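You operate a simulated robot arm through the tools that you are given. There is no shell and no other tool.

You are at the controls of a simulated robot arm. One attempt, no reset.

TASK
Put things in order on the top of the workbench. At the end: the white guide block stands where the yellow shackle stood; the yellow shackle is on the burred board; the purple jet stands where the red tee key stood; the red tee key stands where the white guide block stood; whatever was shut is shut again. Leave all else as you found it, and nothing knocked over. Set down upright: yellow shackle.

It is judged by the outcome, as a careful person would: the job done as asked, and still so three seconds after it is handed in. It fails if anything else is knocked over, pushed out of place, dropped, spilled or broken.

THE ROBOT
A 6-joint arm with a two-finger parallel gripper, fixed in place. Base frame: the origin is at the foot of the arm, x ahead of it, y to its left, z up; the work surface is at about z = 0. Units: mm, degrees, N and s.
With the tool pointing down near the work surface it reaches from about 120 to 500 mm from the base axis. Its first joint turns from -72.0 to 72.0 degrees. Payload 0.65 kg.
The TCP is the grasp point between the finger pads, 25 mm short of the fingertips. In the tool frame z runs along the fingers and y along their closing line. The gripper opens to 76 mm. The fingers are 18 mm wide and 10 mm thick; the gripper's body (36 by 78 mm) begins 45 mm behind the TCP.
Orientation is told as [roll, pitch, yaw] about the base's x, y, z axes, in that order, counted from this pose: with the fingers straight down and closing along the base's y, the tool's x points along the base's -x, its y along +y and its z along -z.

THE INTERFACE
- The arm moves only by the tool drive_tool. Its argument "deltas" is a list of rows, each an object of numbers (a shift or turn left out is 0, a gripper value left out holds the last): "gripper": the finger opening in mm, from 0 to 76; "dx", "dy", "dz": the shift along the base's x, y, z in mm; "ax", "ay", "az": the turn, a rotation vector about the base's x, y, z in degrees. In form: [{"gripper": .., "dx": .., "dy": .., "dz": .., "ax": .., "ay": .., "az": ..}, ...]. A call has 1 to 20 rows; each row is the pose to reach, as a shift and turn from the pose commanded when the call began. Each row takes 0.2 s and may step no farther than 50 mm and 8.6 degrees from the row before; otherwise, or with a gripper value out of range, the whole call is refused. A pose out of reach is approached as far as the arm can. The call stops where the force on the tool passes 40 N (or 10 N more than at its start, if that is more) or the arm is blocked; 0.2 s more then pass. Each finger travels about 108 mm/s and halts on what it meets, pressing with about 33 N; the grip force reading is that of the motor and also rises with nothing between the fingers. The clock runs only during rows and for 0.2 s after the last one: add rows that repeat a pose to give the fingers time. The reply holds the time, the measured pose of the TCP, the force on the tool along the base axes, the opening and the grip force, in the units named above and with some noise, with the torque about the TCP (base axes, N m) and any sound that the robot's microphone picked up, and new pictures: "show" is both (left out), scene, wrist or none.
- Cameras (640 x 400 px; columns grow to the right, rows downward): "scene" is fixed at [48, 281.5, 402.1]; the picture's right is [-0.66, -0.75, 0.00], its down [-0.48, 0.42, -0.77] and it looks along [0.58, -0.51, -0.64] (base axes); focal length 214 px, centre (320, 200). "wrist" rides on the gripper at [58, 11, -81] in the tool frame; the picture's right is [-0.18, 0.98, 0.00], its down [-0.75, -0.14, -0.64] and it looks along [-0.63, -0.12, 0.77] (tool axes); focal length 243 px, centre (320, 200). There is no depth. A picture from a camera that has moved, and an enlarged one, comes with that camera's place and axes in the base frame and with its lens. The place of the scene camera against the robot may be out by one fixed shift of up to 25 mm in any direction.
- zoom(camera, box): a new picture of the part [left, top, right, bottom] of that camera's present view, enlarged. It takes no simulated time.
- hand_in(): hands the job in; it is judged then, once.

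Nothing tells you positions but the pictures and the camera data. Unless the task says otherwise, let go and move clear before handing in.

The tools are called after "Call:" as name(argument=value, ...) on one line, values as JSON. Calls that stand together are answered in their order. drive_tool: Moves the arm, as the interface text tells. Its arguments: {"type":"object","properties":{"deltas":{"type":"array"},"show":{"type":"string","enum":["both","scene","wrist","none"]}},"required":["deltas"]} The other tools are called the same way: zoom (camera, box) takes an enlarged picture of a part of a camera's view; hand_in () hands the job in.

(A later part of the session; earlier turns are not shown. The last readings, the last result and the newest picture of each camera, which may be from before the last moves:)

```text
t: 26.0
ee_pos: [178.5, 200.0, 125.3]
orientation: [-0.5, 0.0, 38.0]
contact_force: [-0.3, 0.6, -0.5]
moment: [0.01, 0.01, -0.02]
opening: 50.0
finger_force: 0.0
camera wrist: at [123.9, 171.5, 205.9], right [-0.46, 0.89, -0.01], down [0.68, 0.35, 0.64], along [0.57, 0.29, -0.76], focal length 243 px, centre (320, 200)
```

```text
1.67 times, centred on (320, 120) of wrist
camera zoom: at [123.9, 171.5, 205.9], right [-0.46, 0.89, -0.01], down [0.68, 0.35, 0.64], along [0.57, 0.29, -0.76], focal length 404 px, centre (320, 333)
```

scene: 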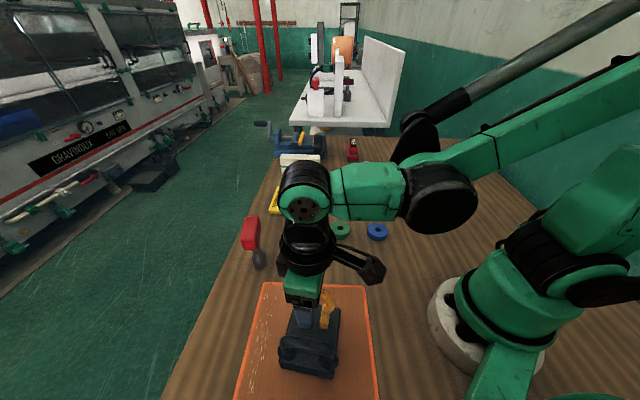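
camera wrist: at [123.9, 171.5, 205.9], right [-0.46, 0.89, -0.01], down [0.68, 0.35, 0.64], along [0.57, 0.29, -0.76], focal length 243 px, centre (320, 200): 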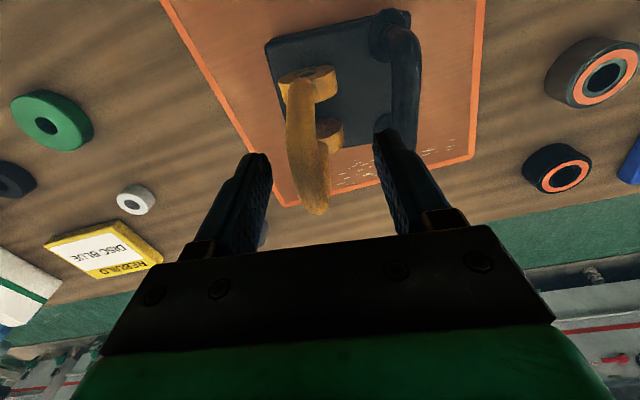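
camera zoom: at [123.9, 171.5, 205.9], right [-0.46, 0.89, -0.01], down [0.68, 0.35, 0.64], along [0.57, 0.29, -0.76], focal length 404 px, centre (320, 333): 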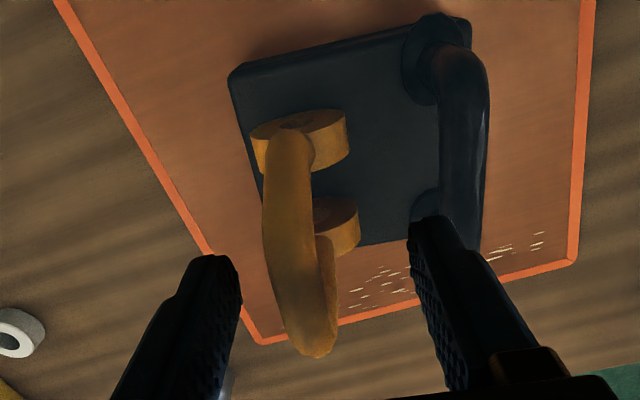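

The shackle piece stands on the board, upright and released. I'll rise straight up and travel to look at the guide block.

Call:
drive_tool(deltas=[{"dz": 30}, {"dz": 70}, {"dz": 110}, {"dx": 36, "dy": -35, "dz": 115, "az": -7}, {"dx": 61, "dy": -77, "dz": 115, "az": -14}, {"dx": 76, "dy": -122, "dz": 115, "az": -21}, {"dx": 86, "dy": -168, "dz": 115, "az": -28}, {"dx": 96, "dy": -214, "dz": 115, "az": -35}, {"dx": 106, "dy": -260, "dz": 115, "az": -42}, {"dx": 121, "dy": -305, "dz": 115, "az": -49}, {"dx": 141, "dy": -348, "dz": 115, "az": -56}, {"dx": 166, "dy": -384, "dz": 105, "az": -63}, {"dx": 181, "dy": -412, "dz": 90, "az": -70}, {"dx": 181, "dy": -412, "dz": 75, "az": -70}, {"dx": 181, "dy": -412, "dz": 75, "az": -70}])

Call:
zoom(camera="wrist", box=[200, 80, 440, 240])

Call:
zoom(camera="scene", box=[230, 200, 400, 400])

```text
refused: row 4 steps farther than a row can; nothing moved
```

```text
2.50 times, centred on (320, 160) of wrist
camera zoom: at [123.9, 171.5, 205.9], right [-0.46, 0.89, -0.01], down [0.68, 0.35, 0.64], along [0.57, 0.29, -0.76], focal length 606 px, centre (320, 300)
```

zoom: 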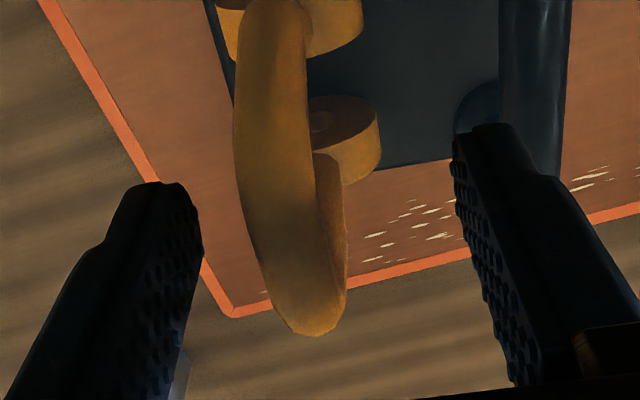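

```text
2.00 times, centred on (315, 300) of scene
camera zoom: at [48.0, 281.5, 402.1], right [-0.66, -0.75, 0.0], down [-0.48, 0.42, -0.77], along [0.58, -0.51, -0.64], focal length 429 px, centre (330, 0)
```

zoom: 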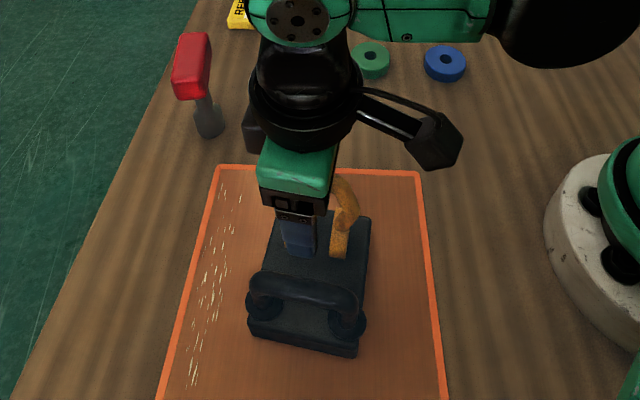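

One row was a hair too long, so nothing moved. I'll rise and travel again with shorter steps.

Call:
drive_tool(deltas=[{"dz": 30}, {"dz": 70}, {"dz": 110}, {"dx": 25, "dy": -28, "dz": 115, "az": -7}, {"dx": 50, "dy": -65, "dz": 115, "az": -14}, {"dx": 68, "dy": -105, "dz": 115, "az": -21}, {"dx": 80, "dy": -150, "dz": 115, "az": -28}, {"dx": 91, "dy": -195, "dz": 115, "az": -35}, {"dx": 101, "dy": -240, "dz": 115, "az": -42}, {"dx": 115, "dy": -285, "dz": 115, "az": -49}, {"dx": 132, "dy": -328, "dz": 115, "az": -56}, {"dx": 152, "dy": -366, "dz": 110, "az": -63}, {"dx": 171, "dy": -397, "dz": 95, "az": -70}, {"dx": 181, "dy": -412, "dz": 75, "az": -70}, {"dx": 181, "dy": -412, "dz": 75, "az": -70}])

Call:
zoom(camera="wrist", box=[200, 80, 440, 240])

Call:
zoom(camera="scene", box=[230, 200, 400, 400])

```text
t: 29.2
ee_pos: [357.3, -213.3, 201.2]
orientation: [-0.4, -0.1, -32.1]
contact_force: [0.9, -0.2, -0.1]
moment: [0.03, 0.01, 0.0]
opening: 49.9
finger_force: 0.1
camera wrist: at [313.6, -174.1, 282.2], right [0.68, 0.74, -0.01], down [0.56, -0.52, 0.64], along [0.47, -0.44, -0.76], focal length 243 px, centre (320, 200)
```

scene: 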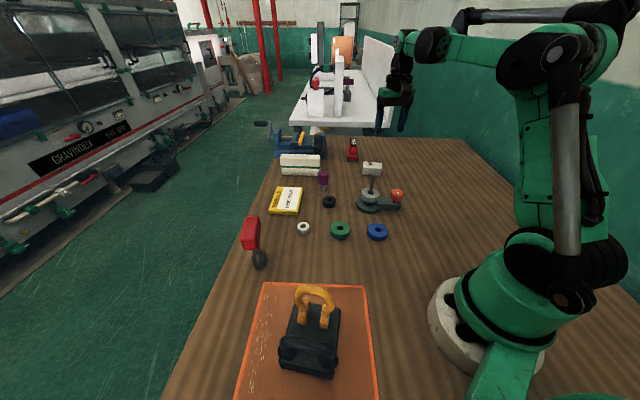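
wrist: 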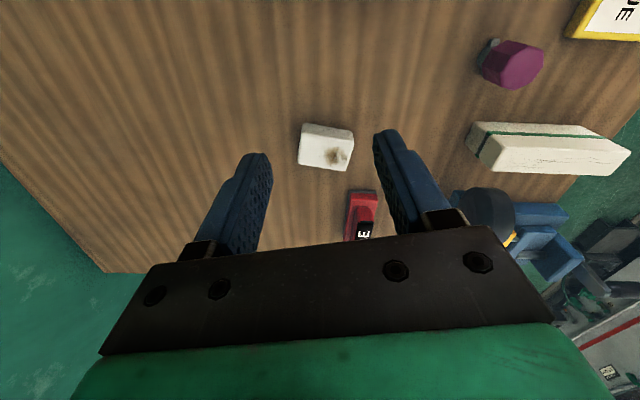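

```text
2.50 times, centred on (320, 160) of wrist
camera zoom: at [313.6, -174.1, 282.2], right [0.68, 0.74, -0.01], down [0.56, -0.52, 0.64], along [0.47, -0.44, -0.76], focal length 606 px, centre (320, 300)
```

zoom: 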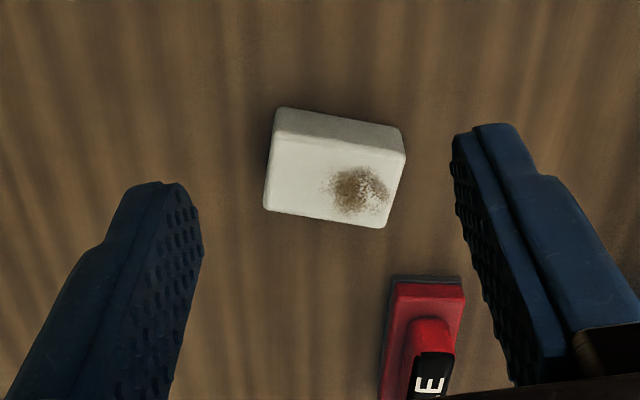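

```text
2.00 times, centred on (315, 300) of scene
camera zoom: at [48.0, 281.5, 402.1], right [-0.66, -0.75, 0.0], down [-0.48, 0.42, -0.77], along [0.58, -0.51, -0.64], focal length 429 px, centre (330, 0)
```

zoom: 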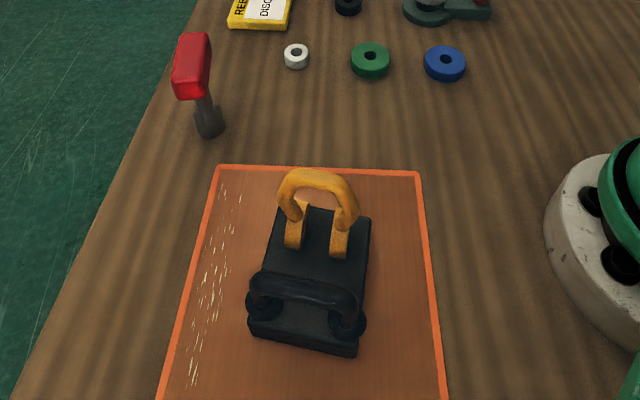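

The guide block is about 60 x 40 x 29 mm, centred near (421, -267), with its long axis at 37°. I'll turn the tool to close across the 40 mm side and hover above it.

Call:
drive_tool(deltas=[{"dx": 7, "dy": -6, "az": 7.7, "gripper": 64}, {"dx": 14, "dy": -12, "az": 15.4}, {"dx": 21, "dy": -18, "az": 23.1}, {"dx": 28, "dy": -24, "az": 30.8}, {"dx": 35, "dy": -30, "az": 38.5}, {"dx": 42, "dy": -36, "az": 46.2}, {"dx": 50, "dy": -42, "dz": -20, "az": 53.9}, {"dx": 57, "dy": -48, "dz": -50, "az": 61.6}, {"dx": 63, "dy": -53, "dz": -80, "az": 69}, {"dx": 63, "dy": -53, "dz": -100, "az": 69}, {"dx": 63, "dy": -53, "dz": -100, "az": 69}])

Call:
zoom(camera="wrist", box=[200, 0, 440, 200])

Call:
zoom(camera="scene", box=[330, 100, 430, 200])

```text
t: 31.6
ee_pos: [420.7, -263.4, 97.3]
orientation: [-0.4, -0.1, 37.0]
contact_force: [1.2, -0.4, 0.1]
moment: [0.0, -0.01, 0.03]
opening: 64.2
finger_force: 0.1
out of reach, approached as far as the arm can: row 6, 7, 8, 9
camera wrist: at [365.7, -291.1, 179.2], right [-0.44, 0.9, -0.01], down [0.68, 0.34, 0.64], along [0.58, 0.28, -0.76], focal length 243 px, centre (320, 200)
```

scene: 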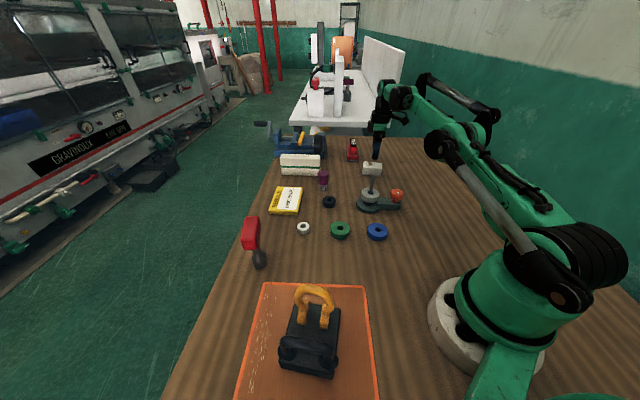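
wrist: 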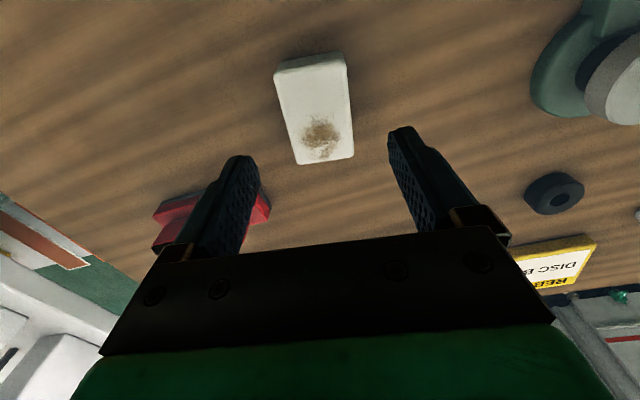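

```text
2.00 times, centred on (320, 100) of wrist
camera zoom: at [365.7, -291.1, 179.2], right [-0.44, 0.9, -0.01], down [0.68, 0.34, 0.64], along [0.58, 0.28, -0.76], focal length 485 px, centre (320, 400)
```

zoom: 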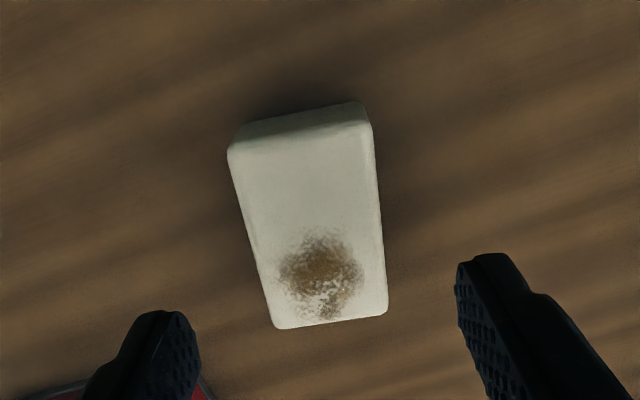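

```text
4.00 times, centred on (380, 150) of scene
camera zoom: at [48.0, 281.5, 402.1], right [-0.66, -0.75, 0.0], down [-0.48, 0.42, -0.77], along [0.58, -0.51, -0.64], focal length 858 px, centre (80, 400)
```

zoom: 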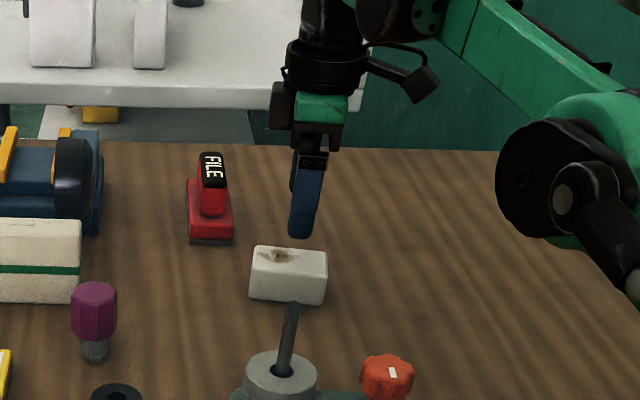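

The block's centre re-measures at (421, -266), and the fingers straddle it properly. I'll descend in steps.

Call:
drive_tool(deltas=[{"dx": 1, "dz": -20}, {"dx": 1, "dz": -40}, {"dx": 1, "dz": -60}, {"dx": 1, "dz": -60}, {"dx": 1, "dz": -60}])

Call:
zoom(camera="wrist", box=[200, 40, 440, 240])

Call:
zoom(camera="scene", box=[330, 100, 430, 200])

```text
t: 32.8
ee_pos: [422.1, -264.6, 40.7]
orientation: [-0.4, -0.1, 37.0]
contact_force: [0.0, -0.6, 0.4]
moment: [0.01, 0.01, 0.0]
opening: 64.2
finger_force: 0.1
camera wrist: at [367.9, -292.8, 120.7], right [-0.44, 0.9, -0.01], down [0.68, 0.34, 0.64], along [0.58, 0.28, -0.76], focal length 243 px, centre (320, 200)
```

scene: 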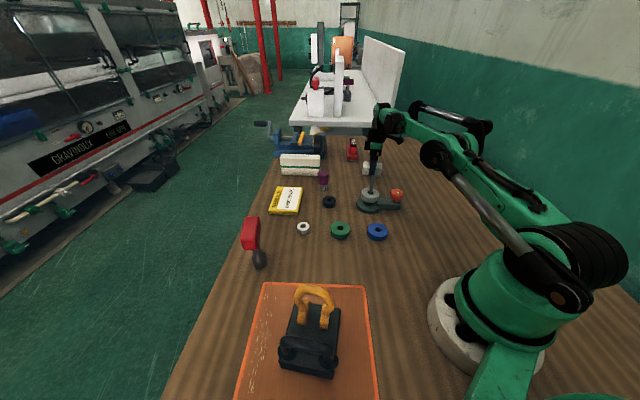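
wrist: 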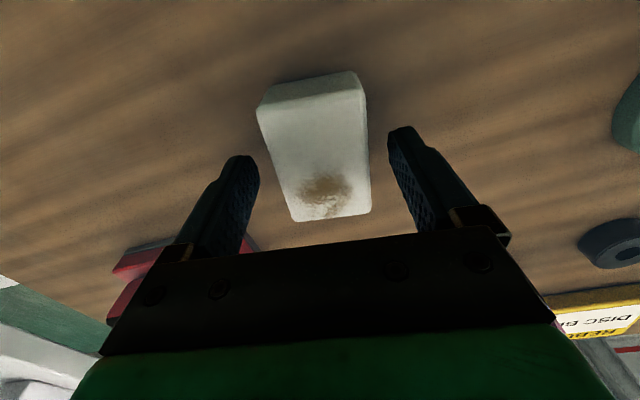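

```text
2.00 times, centred on (320, 140) of wrist
camera zoom: at [367.9, -292.8, 120.7], right [-0.44, 0.9, -0.01], down [0.68, 0.34, 0.64], along [0.58, 0.28, -0.76], focal length 485 px, centre (320, 320)
```

zoom: 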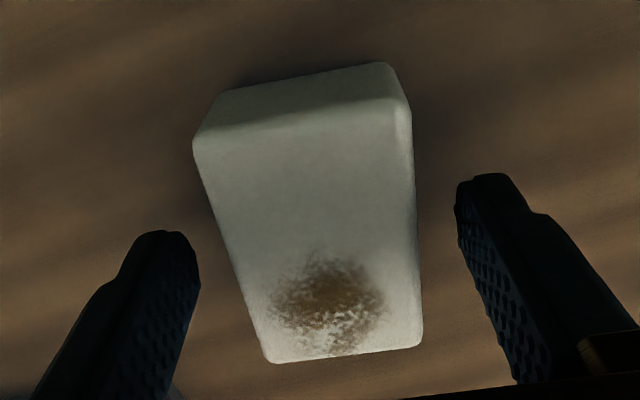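

```text
4.00 times, centred on (380, 150) of scene
camera zoom: at [48.0, 281.5, 402.1], right [-0.66, -0.75, 0.0], down [-0.48, 0.42, -0.77], along [0.58, -0.51, -0.64], focal length 858 px, centre (80, 400)
```

zoom: 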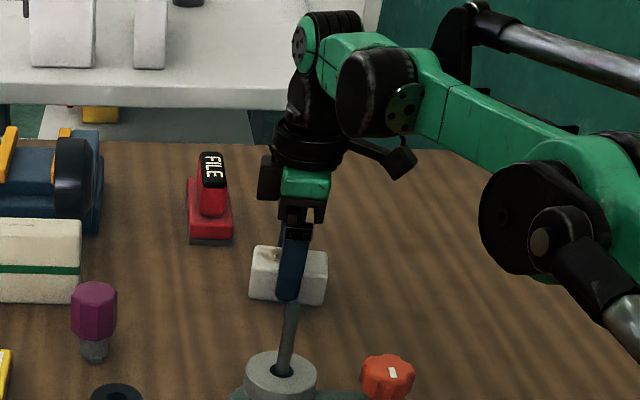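

The block sits between the fingers. I'll go down 12 mm more and close.

Call:
drive_tool(deltas=[{"dz": -6}, {"dz": -12}, {"dz": -12}, {"dz": -12, "gripper": 46}, {"dz": -12, "gripper": 36}, {"dz": -12, "gripper": 30}, {"dz": -12, "gripper": 30}])

Call:
zoom(camera="wrist", box=[200, 40, 440, 240])

```text
t: 34.4
ee_pos: [421.1, -264.5, 27.7]
orientation: [-0.4, -0.1, 37.0]
contact_force: [-0.2, 0.3, -1.1]
moment: [0.04, 0.01, 0.02]
opening: 41.5
finger_force: 32.3
camera wrist: at [367.0, -291.9, 108.9], right [-0.44, 0.9, -0.01], down [0.68, 0.34, 0.65], along [0.58, 0.28, -0.76], focal length 243 px, centre (320, 200)
```

scene: 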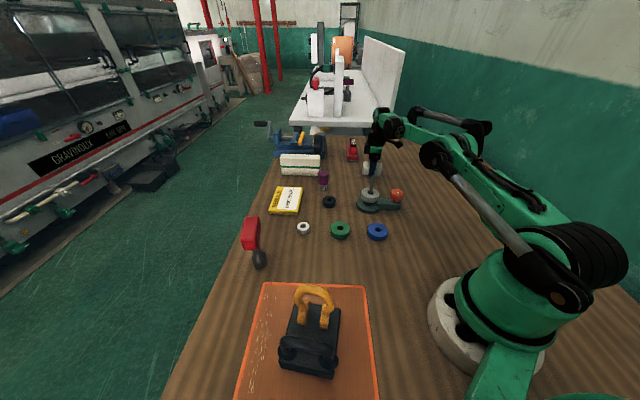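
wrist: 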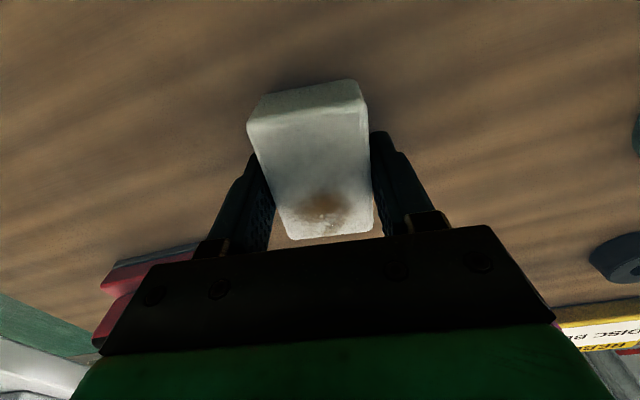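

```text
2.00 times, centred on (320, 140) of wrist
camera zoom: at [367.0, -291.9, 108.9], right [-0.44, 0.9, -0.01], down [0.68, 0.34, 0.65], along [0.58, 0.28, -0.76], focal length 485 px, centre (320, 320)
```

zoom: 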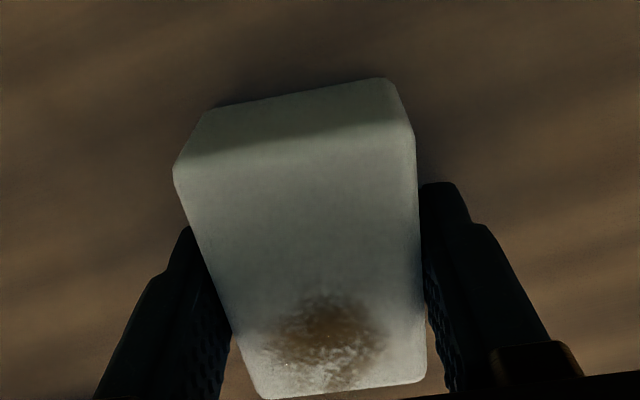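

I have the block at an opening of 41.5 mm. I'll lift it and carry it to the spot at (263, -338).

Call:
drive_tool(deltas=[{"dz": 5}, {"dz": 25}, {"dz": 55}, {"dx": -20, "dy": -9, "dz": 75}, {"dx": -48, "dy": -22, "dz": 80}, {"dx": -78, "dy": -36, "dz": 80}, {"dx": -108, "dy": -49, "dz": 80}, {"dx": -138, "dy": -63, "dz": 80}, {"dx": -158, "dy": -72, "dz": 70}, {"dx": -158, "dy": -72, "dz": 45}, {"dx": -158, "dy": -72, "dz": 25}, {"dx": -158, "dy": -72, "dz": 25}])

Call:
zoom(camera="scene", box=[360, 100, 480, 220])

```text
t: 37.0
ee_pos: [264.0, -337.7, 53.1]
orientation: [-0.4, -0.1, 37.1]
contact_force: [-0.2, -0.3, 0.2]
moment: [0.02, 0.01, 0.0]
opening: 41.2
finger_force: 33.0
camera wrist: at [210.5, -365.1, 133.8], right [-0.44, 0.9, -0.01], down [0.68, 0.34, 0.64], along [0.58, 0.28, -0.76], focal length 243 px, centre (320, 200)
```

scene: 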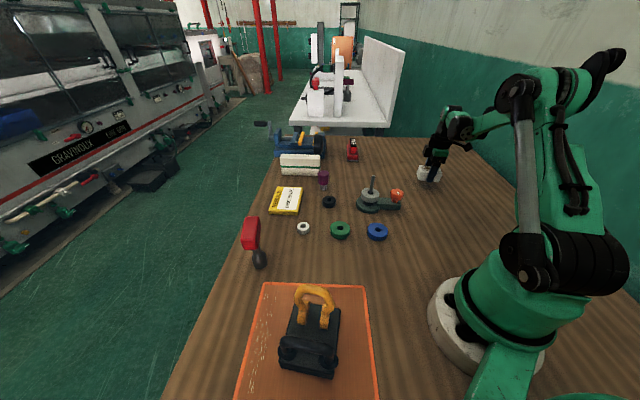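
wrist: 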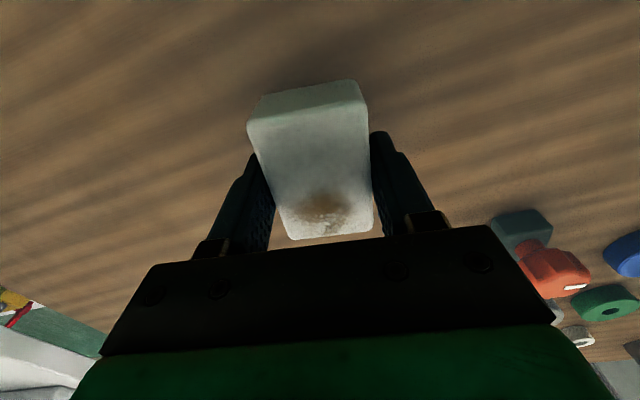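

```text
3.33 times, centred on (420, 160) of scene
camera zoom: at [48.0, 281.5, 402.1], right [-0.66, -0.75, 0.0], down [-0.48, 0.42, -0.77], along [0.58, -0.51, -0.64], focal length 715 px, centre (-13, 333)
```

zoom: 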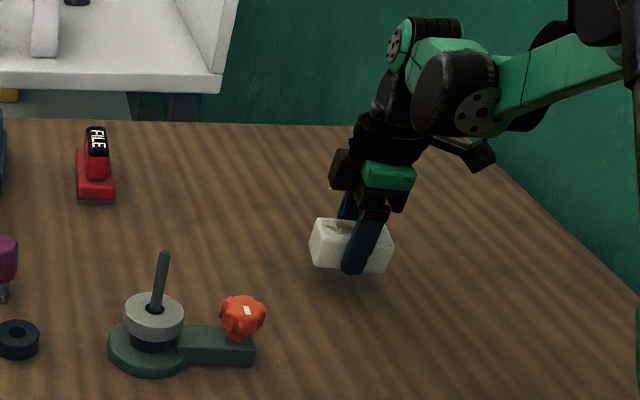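

The block is over the target spot. I'll lower it to the bench.

Call:
drive_tool(deltas=[{"dz": -8}, {"dz": -16}, {"dz": -21}, {"dz": -23}, {"dz": -24}, {"dz": -24.5}, {"dz": -24.5}], show="none")

```text
t: 38.6
ee_pos: [263.4, -338.0, 29.1]
orientation: [-0.3, -0.2, 37.1]
contact_force: [-0.1, 0.6, -0.7]
moment: [0.02, 0.02, -0.01]
opening: 41.3
finger_force: 32.7
```

Call:
drive_tool(deltas=[{"dz": -0.7}, {"dz": -1.2}, {"dz": -1.2}], show="none")

```text
t: 39.4
ee_pos: [264.4, -337.9, 28.1]
orientation: [-0.3, -0.1, 37.0]
contact_force: [-1.0, 2.2, 26.7]
moment: [0.17, 0.14, -0.05]
opening: 41.6
finger_force: 32.8
```

It has touched the bench. I'll relieve the load and open.

Call:
drive_tool(deltas=[{"dz": 0.8, "gripper": 30}, {"dz": 0.8, "gripper": 44}, {"dz": 0.8, "gripper": 52}, {"dz": 0.8, "gripper": 62}, {"dz": 0.8, "gripper": 62}, {"dz": 20, "gripper": 62}, {"dz": 60, "gripper": 62}, {"dz": 100, "gripper": 62}, {"dz": 140, "gripper": 62}, {"dz": 140}])

Call:
zoom(camera="scene", box=[330, 100, 490, 220])

```text
t: 41.6
ee_pos: [263.6, -335.4, 166.9]
orientation: [-0.5, -0.1, 37.0]
contact_force: [0.0, -0.1, 0.1]
moment: [-0.02, 0.03, -0.03]
opening: 61.8
finger_force: 0.1
camera wrist: at [210.8, -363.7, 248.0], right [-0.44, 0.9, -0.01], down [0.68, 0.34, 0.64], along [0.58, 0.28, -0.76], focal length 243 px, centre (320, 200)
```

scene: 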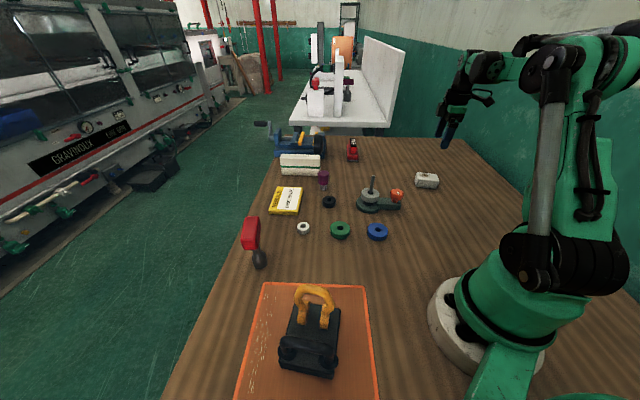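
wrist: 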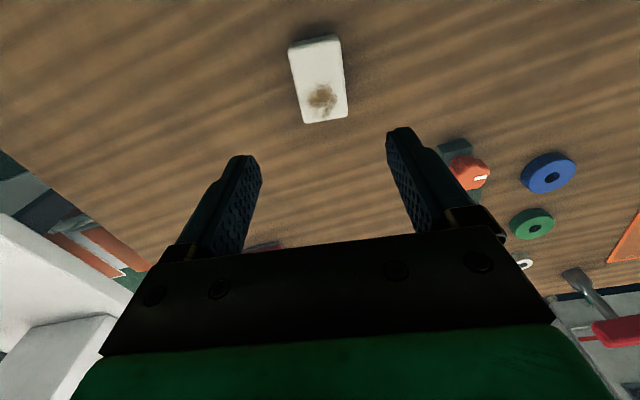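

```text
3.33 times, centred on (410, 160) of scene
camera zoom: at [48.0, 281.5, 402.1], right [-0.66, -0.75, 0.0], down [-0.48, 0.42, -0.77], along [0.58, -0.51, -0.64], focal length 715 px, centre (20, 333)
```

zoom: 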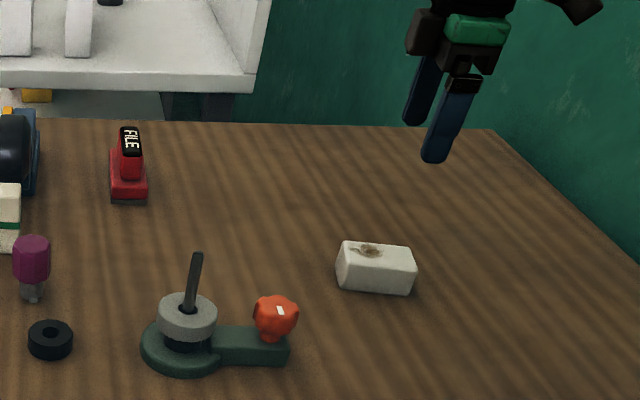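

The guide block now stands in the shackle's place. Next is the tee key near (348, 203), so I'll travel there high with yaw -38° to close across the bar.

Call:
drive_tool(deltas=[{"dz": 48}, {"dx": -3, "dy": 45, "dz": 50, "az": -5.8}, {"dx": 0, "dy": 92, "dz": 50, "az": -11.6}, {"dx": 5, "dy": 139, "dz": 50, "az": -17.4}, {"dx": 10, "dy": 186, "dz": 50, "az": -23.2}, {"dx": 14, "dy": 233, "dz": 50, "az": -29}, {"dx": 17, "dy": 280, "dz": 50, "az": -34.8}, {"dx": 20, "dy": 327, "dz": 50, "az": -40.6}, {"dx": 23, "dy": 374, "dz": 50, "az": -46.4}, {"dx": 27, "dy": 421, "dz": 50, "az": -52.2}, {"dx": 33, "dy": 465, "dz": 50, "az": -58}, {"dx": 45, "dy": 508, "dz": 50, "az": -63.8}, {"dx": 60, "dy": 540, "dz": 50, "az": -69.6}, {"dx": 72, "dy": 551, "dz": 50, "az": -75}, {"dx": 72, "dy": 551, "dz": 50, "az": -75}])

Call:
zoom(camera="wrist", box=[200, 0, 440, 180])

Call:
zoom(camera="scene", box=[200, 140, 320, 300])

```text
t: 44.8
ee_pos: [335.9, 212.6, 218.5]
orientation: [-0.4, -0.1, -38.0]
contact_force: [0.0, 0.3, 0.4]
moment: [-0.01, -0.03, -0.01]
opening: 62.3
finger_force: 0.0
camera wrist: at [296.6, 255.8, 299.1], right [0.75, 0.66, -0.01], down [0.51, -0.57, 0.64], along [0.42, -0.49, -0.76], focal length 243 px, centre (320, 200)
```

scene: 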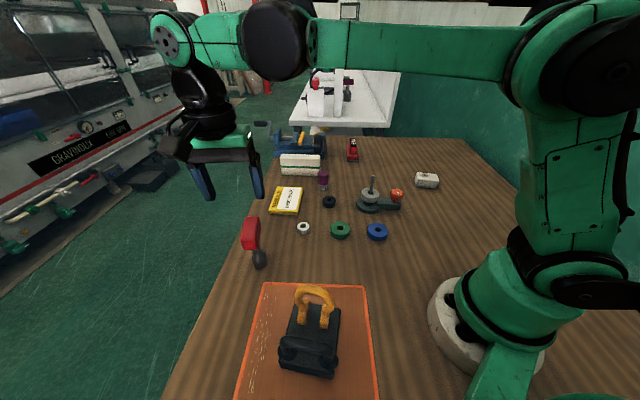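
wrist: 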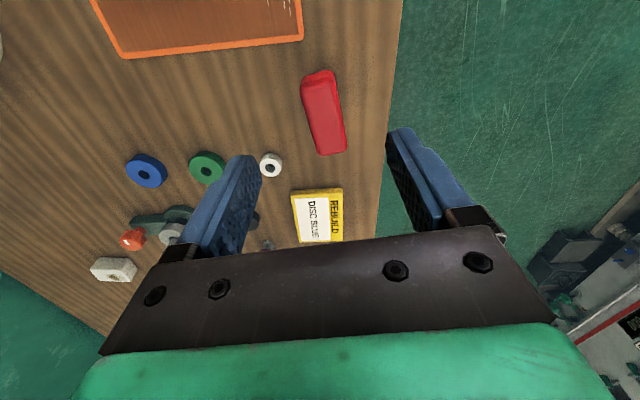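

```text
2.22 times, centred on (320, 90) of wrist
camera zoom: at [296.6, 255.8, 299.1], right [0.75, 0.66, -0.01], down [0.51, -0.57, 0.64], along [0.42, -0.49, -0.76], focal length 539 px, centre (320, 444)
```

zoom: 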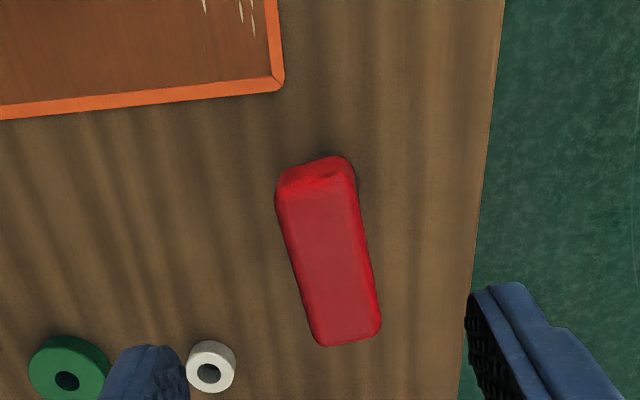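

```text
2.50 times, centred on (260, 220) of scene
camera zoom: at [48.0, 281.5, 402.1], right [-0.66, -0.75, 0.0], down [-0.48, 0.42, -0.77], along [0.58, -0.51, -0.64], focal length 536 px, centre (470, 150)
```

zoom: 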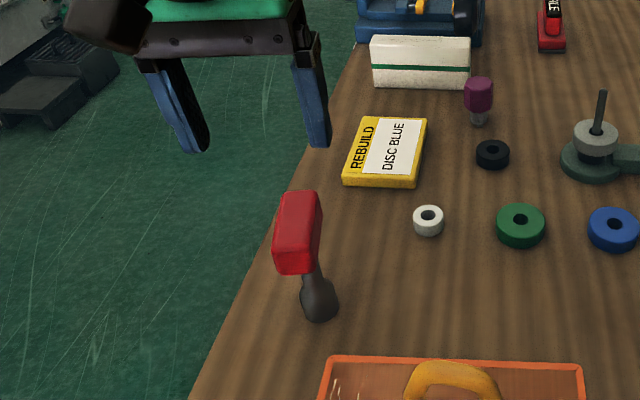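

The tee's bar top is at about z=108, centred near (350, 199), with its long axis at -35.5°. I'll align over it and check again.

Call:
drive_tool(deltas=[{"dx": 8, "dy": -7, "dz": -25, "az": 1.2}, {"dx": 15, "dy": -14, "dz": -55, "az": 2.5}, {"dx": 15, "dy": -14, "dz": -70, "az": 2.5}, {"dx": 15, "dy": -14, "dz": -70, "az": 2.5}])

Call:
zoom(camera="wrist", box=[200, 0, 440, 220])

Call:
zoom(camera="scene", box=[200, 140, 320, 300])

```text
t: 45.8
ee_pos: [350.3, 199.0, 147.7]
orientation: [-0.4, -0.1, -35.5]
contact_force: [0.4, 0.5, -0.4]
moment: [-0.01, -0.04, -0.01]
opening: 61.9
finger_force: 0.0
camera wrist: at [308.9, 241.2, 228.9], right [0.72, 0.69, -0.01], down [0.53, -0.55, 0.64], along [0.44, -0.47, -0.76], focal length 243 px, centre (320, 200)
```

scene: 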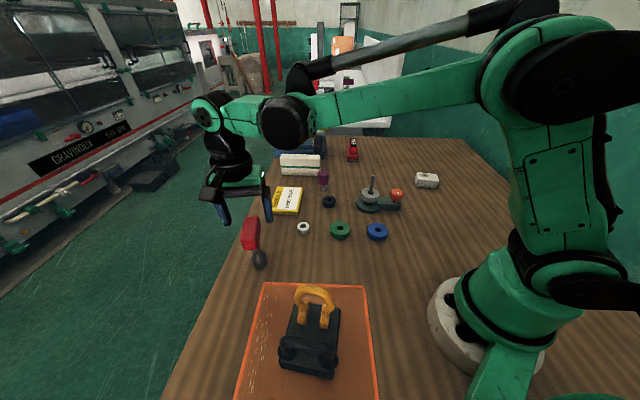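
wrist: 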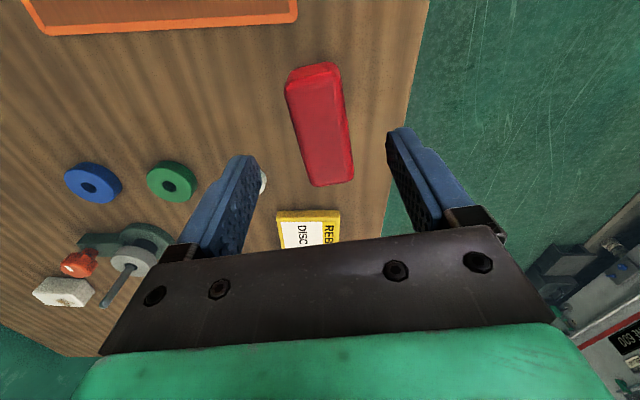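

```text
1.82 times, centred on (320, 110) of wrist
camera zoom: at [308.9, 241.2, 228.9], right [0.72, 0.69, -0.01], down [0.53, -0.55, 0.64], along [0.44, -0.47, -0.76], focal length 441 px, centre (320, 364)
```

zoom: 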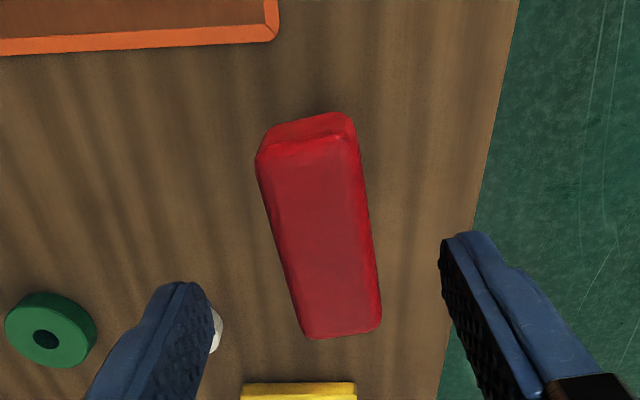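

```text
2.50 times, centred on (260, 220) of scene
camera zoom: at [48.0, 281.5, 402.1], right [-0.66, -0.75, 0.0], down [-0.48, 0.42, -0.77], along [0.58, -0.51, -0.64], focal length 536 px, centre (470, 150)
```

zoom: 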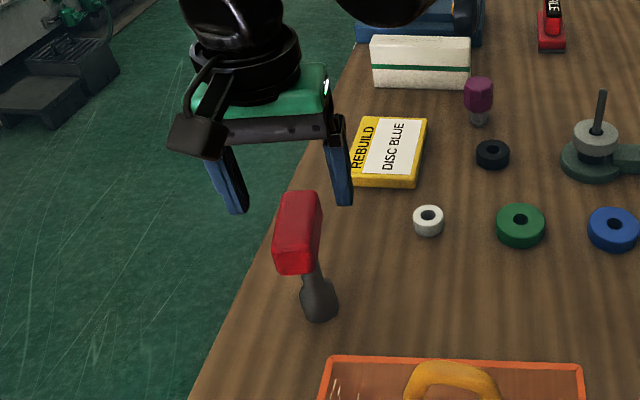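

The bar's centre measures (350.6, 199.1), so the alignment is good. I'll descend and grip the bar.

Call:
drive_tool(deltas=[{"dz": -20}, {"dz": -40}, {"dz": -51}, {"dz": -51}, {"dz": -51, "gripper": 40}, {"dz": -51, "gripper": 28}, {"dz": -51, "gripper": 15}, {"dz": -51, "gripper": 15}])

Call:
zoom(camera="scene", box=[200, 140, 320, 300])

Call:
zoom(camera="wrist", box=[200, 0, 440, 240])

```text
t: 47.6
ee_pos: [349.8, 199.6, 96.6]
orientation: [-0.4, -0.1, -35.5]
contact_force: [0.1, 0.5, 0.0]
moment: [-0.01, -0.01, 0.0]
opening: 27.7
finger_force: 33.1
camera wrist: at [309.1, 241.3, 176.8], right [0.72, 0.69, -0.01], down [0.53, -0.55, 0.64], along [0.44, -0.47, -0.76], focal length 243 px, centre (320, 200)
```

scene: 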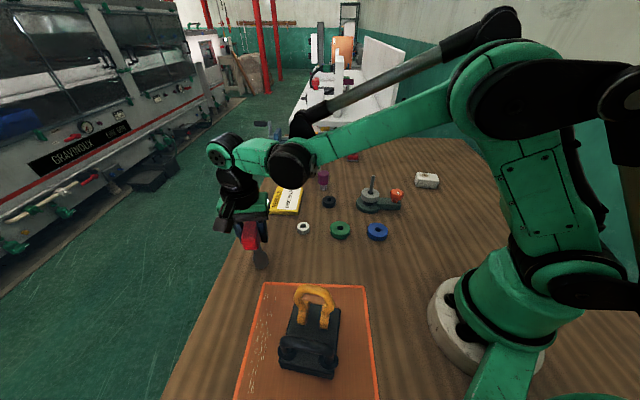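
wrist: 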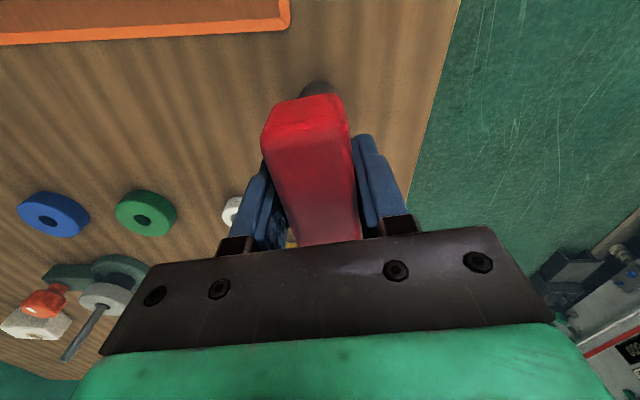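

```text
2.50 times, centred on (260, 220) of scene
camera zoom: at [48.0, 281.5, 402.1], right [-0.66, -0.75, 0.0], down [-0.48, 0.42, -0.77], along [0.58, -0.51, -0.64], focal length 536 px, centre (470, 150)
```

zoom: 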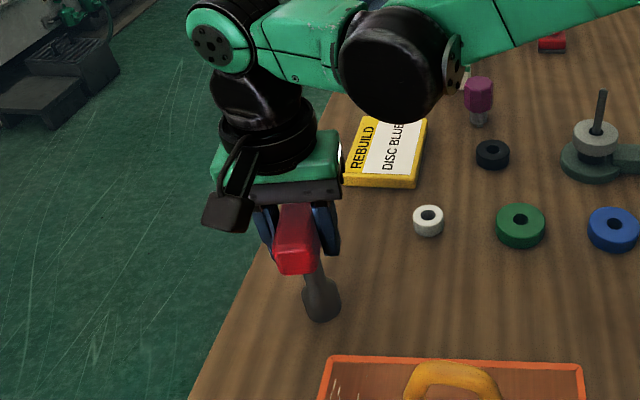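

```text
1.67 times, centred on (320, 120) of wrist
camera zoom: at [309.1, 241.3, 176.8], right [0.72, 0.69, -0.01], down [0.53, -0.55, 0.64], along [0.44, -0.47, -0.76], focal length 404 px, centre (320, 333)
```

zoom: 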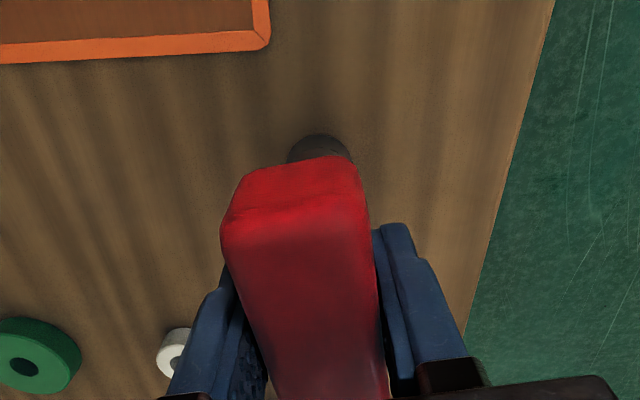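

The bar is gripped at 27.7 mm. The foot is under about (349, 200), which becomes the jet's target. I'll lift and carry the tee key towards the guide block's old place.

Call:
drive_tool(deltas=[{"dz": 6}, {"dz": 25}, {"dz": 60}, {"dz": 100}, {"dx": -10, "dy": -15, "dz": 130}, {"dx": -28, "dy": -42, "dz": 140}, {"dx": -45, "dy": -72, "dz": 140}, {"dx": -58, "dy": -104, "dz": 140}, {"dx": -66, "dy": -138, "dz": 140}, {"dx": -71, "dy": -172, "dz": 140}, {"dx": -73, "dy": -206, "dz": 140}, {"dx": -73, "dy": -240, "dz": 140}, {"dx": -71, "dy": -274, "dz": 140}, {"dx": -66, "dy": -308, "dz": 140}, {"dx": -58, "dy": -340, "dz": 140}, {"dx": -46, "dy": -370, "dz": 140}, {"dx": -30, "dy": -396, "dz": 140}, {"dx": -30, "dy": -396, "dz": 140}])

Call:
zoom(camera="scene", box=[300, 40, 500, 220])

```text
t: 51.4
ee_pos: [321.6, -195.8, 236.8]
orientation: [-0.4, -0.1, -35.5]
contact_force: [-1.3, -0.7, -1.5]
moment: [-0.03, 0.01, 0.02]
opening: 27.7
finger_force: 33.0
camera wrist: at [280.4, -154.9, 317.6], right [0.72, 0.69, -0.01], down [0.53, -0.55, 0.64], along [0.44, -0.47, -0.76], focal length 243 px, centre (320, 200)
```

scene: 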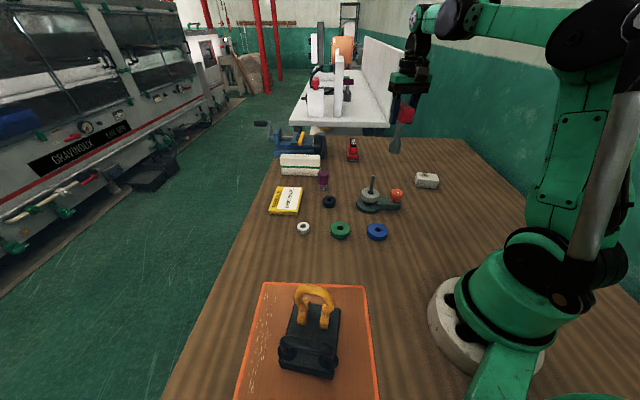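
wrist: 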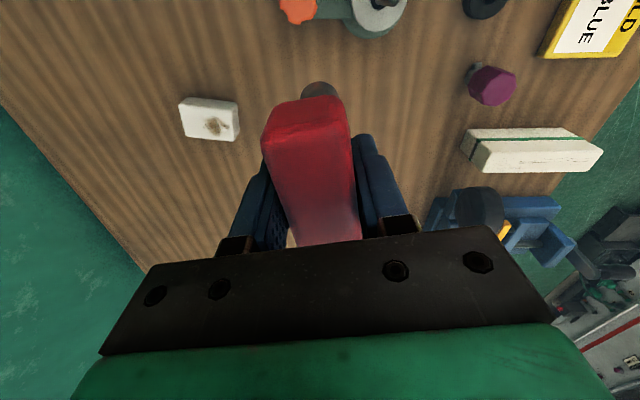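

```text
2.22 times, centred on (400, 130) of scene
camera zoom: at [48.0, 281.5, 402.1], right [-0.66, -0.75, 0.0], down [-0.48, 0.42, -0.77], along [0.58, -0.51, -0.64], focal length 477 px, centre (142, 356)
```

zoom: 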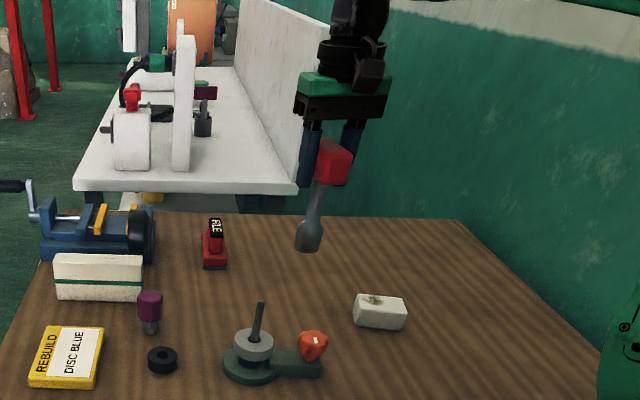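

The tee key hangs straight and the path is clear. I'll go out and down to hover about 12 mm above the guide block's old spot.

Call:
drive_tool(deltas=[{"dx": 15, "dy": -10, "dz": -15}, {"dx": 33, "dy": -22, "dz": -40}, {"dx": 50, "dy": -34, "dz": -65}, {"dx": 66, "dy": -45, "dz": -90}, {"dx": 80, "dy": -54, "dz": -108}, {"dx": 91, "dy": -62, "dz": -120}, {"dx": 99, "dy": -67.5, "dz": -128}, {"dx": 99, "dy": -67.5, "dz": -128}])

Call:
zoom(camera="scene", box=[310, 80, 430, 200])

```text
t: 53.2
ee_pos: [416.4, -263.6, 106.6]
orientation: [-0.4, -0.1, -35.5]
contact_force: [-0.2, -0.3, -1.0]
moment: [-0.01, -0.03, -0.04]
opening: 27.6
finger_force: 32.2
camera wrist: at [375.3, -222.5, 188.0], right [0.72, 0.69, -0.01], down [0.53, -0.55, 0.64], along [0.44, -0.47, -0.76], focal length 243 px, centre (320, 200)
```

scene: 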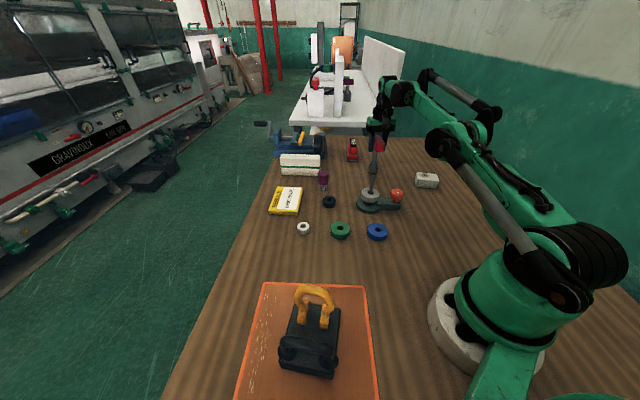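
wrist: 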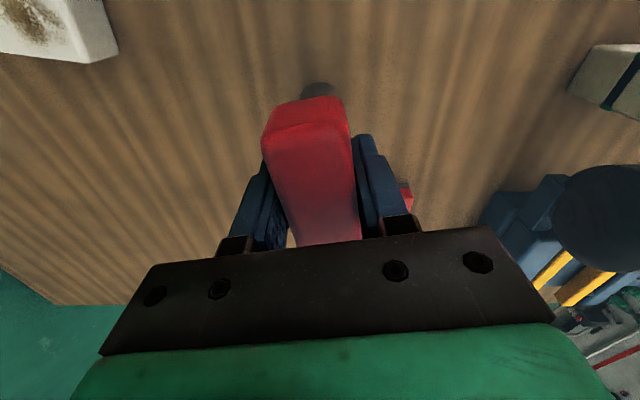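

```text
3.33 times, centred on (370, 140) of scene
camera zoom: at [48.0, 281.5, 402.1], right [-0.66, -0.75, 0.0], down [-0.48, 0.42, -0.77], along [0.58, -0.51, -0.64], focal length 715 px, centre (153, 400)
```

zoom: 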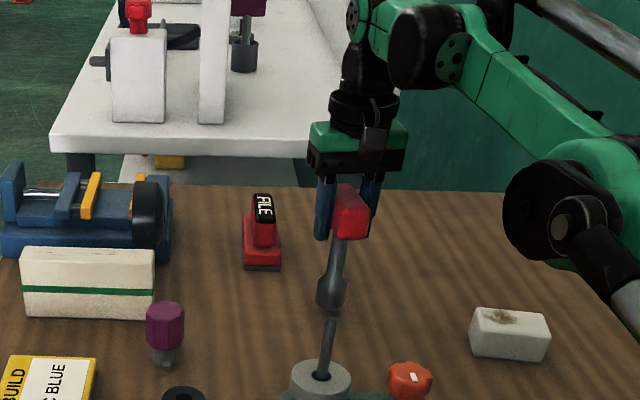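

The foot hovers over the spot. I'll lower slowly until contact.

Call:
drive_tool(deltas=[{"dx": 1, "dy": -1, "dz": -4}, {"dx": 1, "dy": -1, "dz": -8}, {"dx": 1, "dy": -1, "dz": -10}, {"dx": 1, "dy": -1, "dz": -10.5}, {"dx": 1, "dy": -1, "dz": -10.5}], show="none")

Call:
drive_tool(deltas=[{"dz": -0.7}, {"dz": -1.2}, {"dz": -1.2}], show="none")

```text
t: 54.4
ee_pos: [418.6, -264.6, 99.2]
orientation: [-0.4, -0.1, -35.5]
contact_force: [-0.5, 0.8, 0.1]
moment: [-0.02, 0.0, 0.02]
opening: 27.3
finger_force: 32.6
```

```text
t: 55.2
ee_pos: [419.4, -263.7, 96.8]
orientation: [-0.4, -0.2, -35.5]
contact_force: [0.1, 1.1, -1.1]
moment: [-0.03, 0.01, 0.0]
opening: 27.6
finger_force: 33.1
```

Call:
drive_tool(deltas=[{"dz": -0.6}, {"dz": -1}, {"dz": -1}], show="none")

```text
t: 56.0
ee_pos: [419.1, -264.4, 94.1]
orientation: [-0.4, -0.1, -35.5]
contact_force: [-1.1, -1.4, 10.5]
moment: [0.02, 0.1, 0.0]
opening: 27.5
finger_force: 33.2
```

The tee has touched down. I'll ease off, open, and retreat up and inward along the bar.

Call:
drive_tool(deltas=[{"dz": 0.4, "gripper": 27}, {"dz": 0.4, "gripper": 31}, {"dz": 0.4, "gripper": 40}, {"dz": 0.4, "gripper": 56}, {"dz": 0.4, "gripper": 60}, {"dx": -3, "dy": 2, "dz": 12}, {"dx": -10, "dy": 7, "dz": 32}, {"dx": -20, "dy": 14, "dz": 62}, {"dx": -35, "dy": 25, "dz": 95}, {"dx": -50, "dy": 36, "dz": 110}, {"dx": -50, "dy": 36, "dz": 110}])

Call:
zoom(camera="scene", box=[310, 80, 430, 200])

Call:
zoom(camera="wrist", box=[200, 40, 600, 240])

```text
t: 58.4
ee_pos: [371.9, -226.9, 205.5]
orientation: [-0.4, -0.1, -35.4]
contact_force: [0.4, -1.0, -1.1]
moment: [0.01, 0.01, 0.0]
opening: 60.0
finger_force: 0.0
camera wrist: at [330.7, -185.3, 286.8], right [0.72, 0.69, -0.01], down [0.53, -0.55, 0.64], along [0.44, -0.47, -0.76], focal length 243 px, centre (320, 200)
```

scene: 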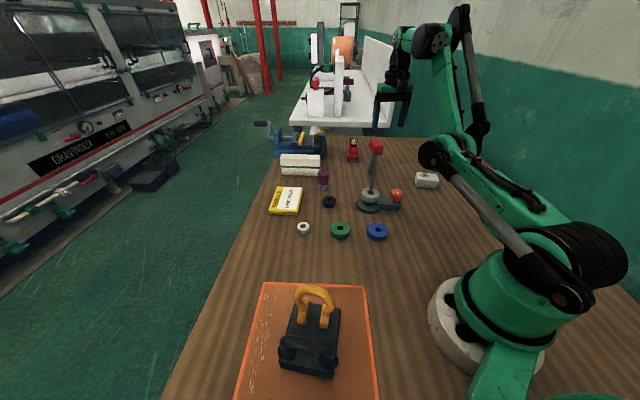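
wrist: 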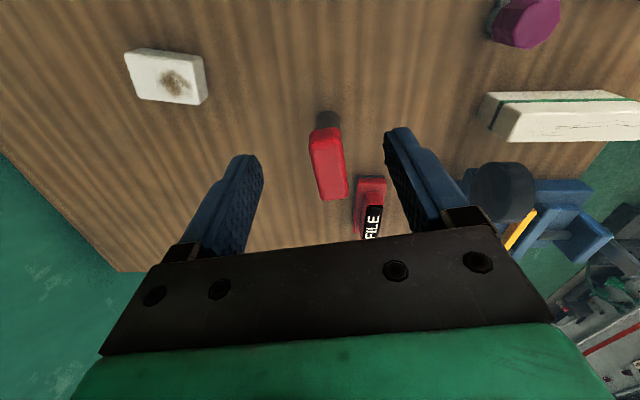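

```text
3.33 times, centred on (370, 140) of scene
camera zoom: at [48.0, 281.5, 402.1], right [-0.66, -0.75, 0.0], down [-0.48, 0.42, -0.77], along [0.58, -0.51, -0.64], focal length 715 px, centre (153, 400)
```

zoom: 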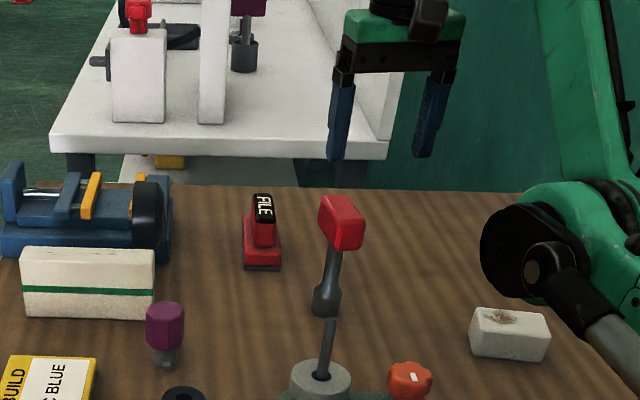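

```text
1.60 times, centred on (400, 140) of wrist
camera zoom: at [330.7, -185.3, 286.8], right [0.72, 0.69, -0.01], down [0.53, -0.55, 0.64], along [0.44, -0.47, -0.76], focal length 388 px, centre (192, 296)
```

zoom: 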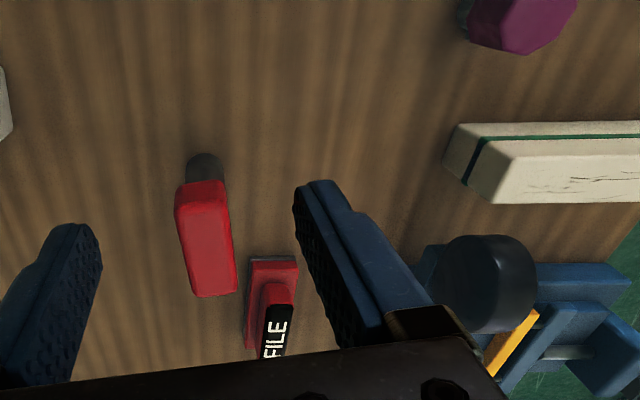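

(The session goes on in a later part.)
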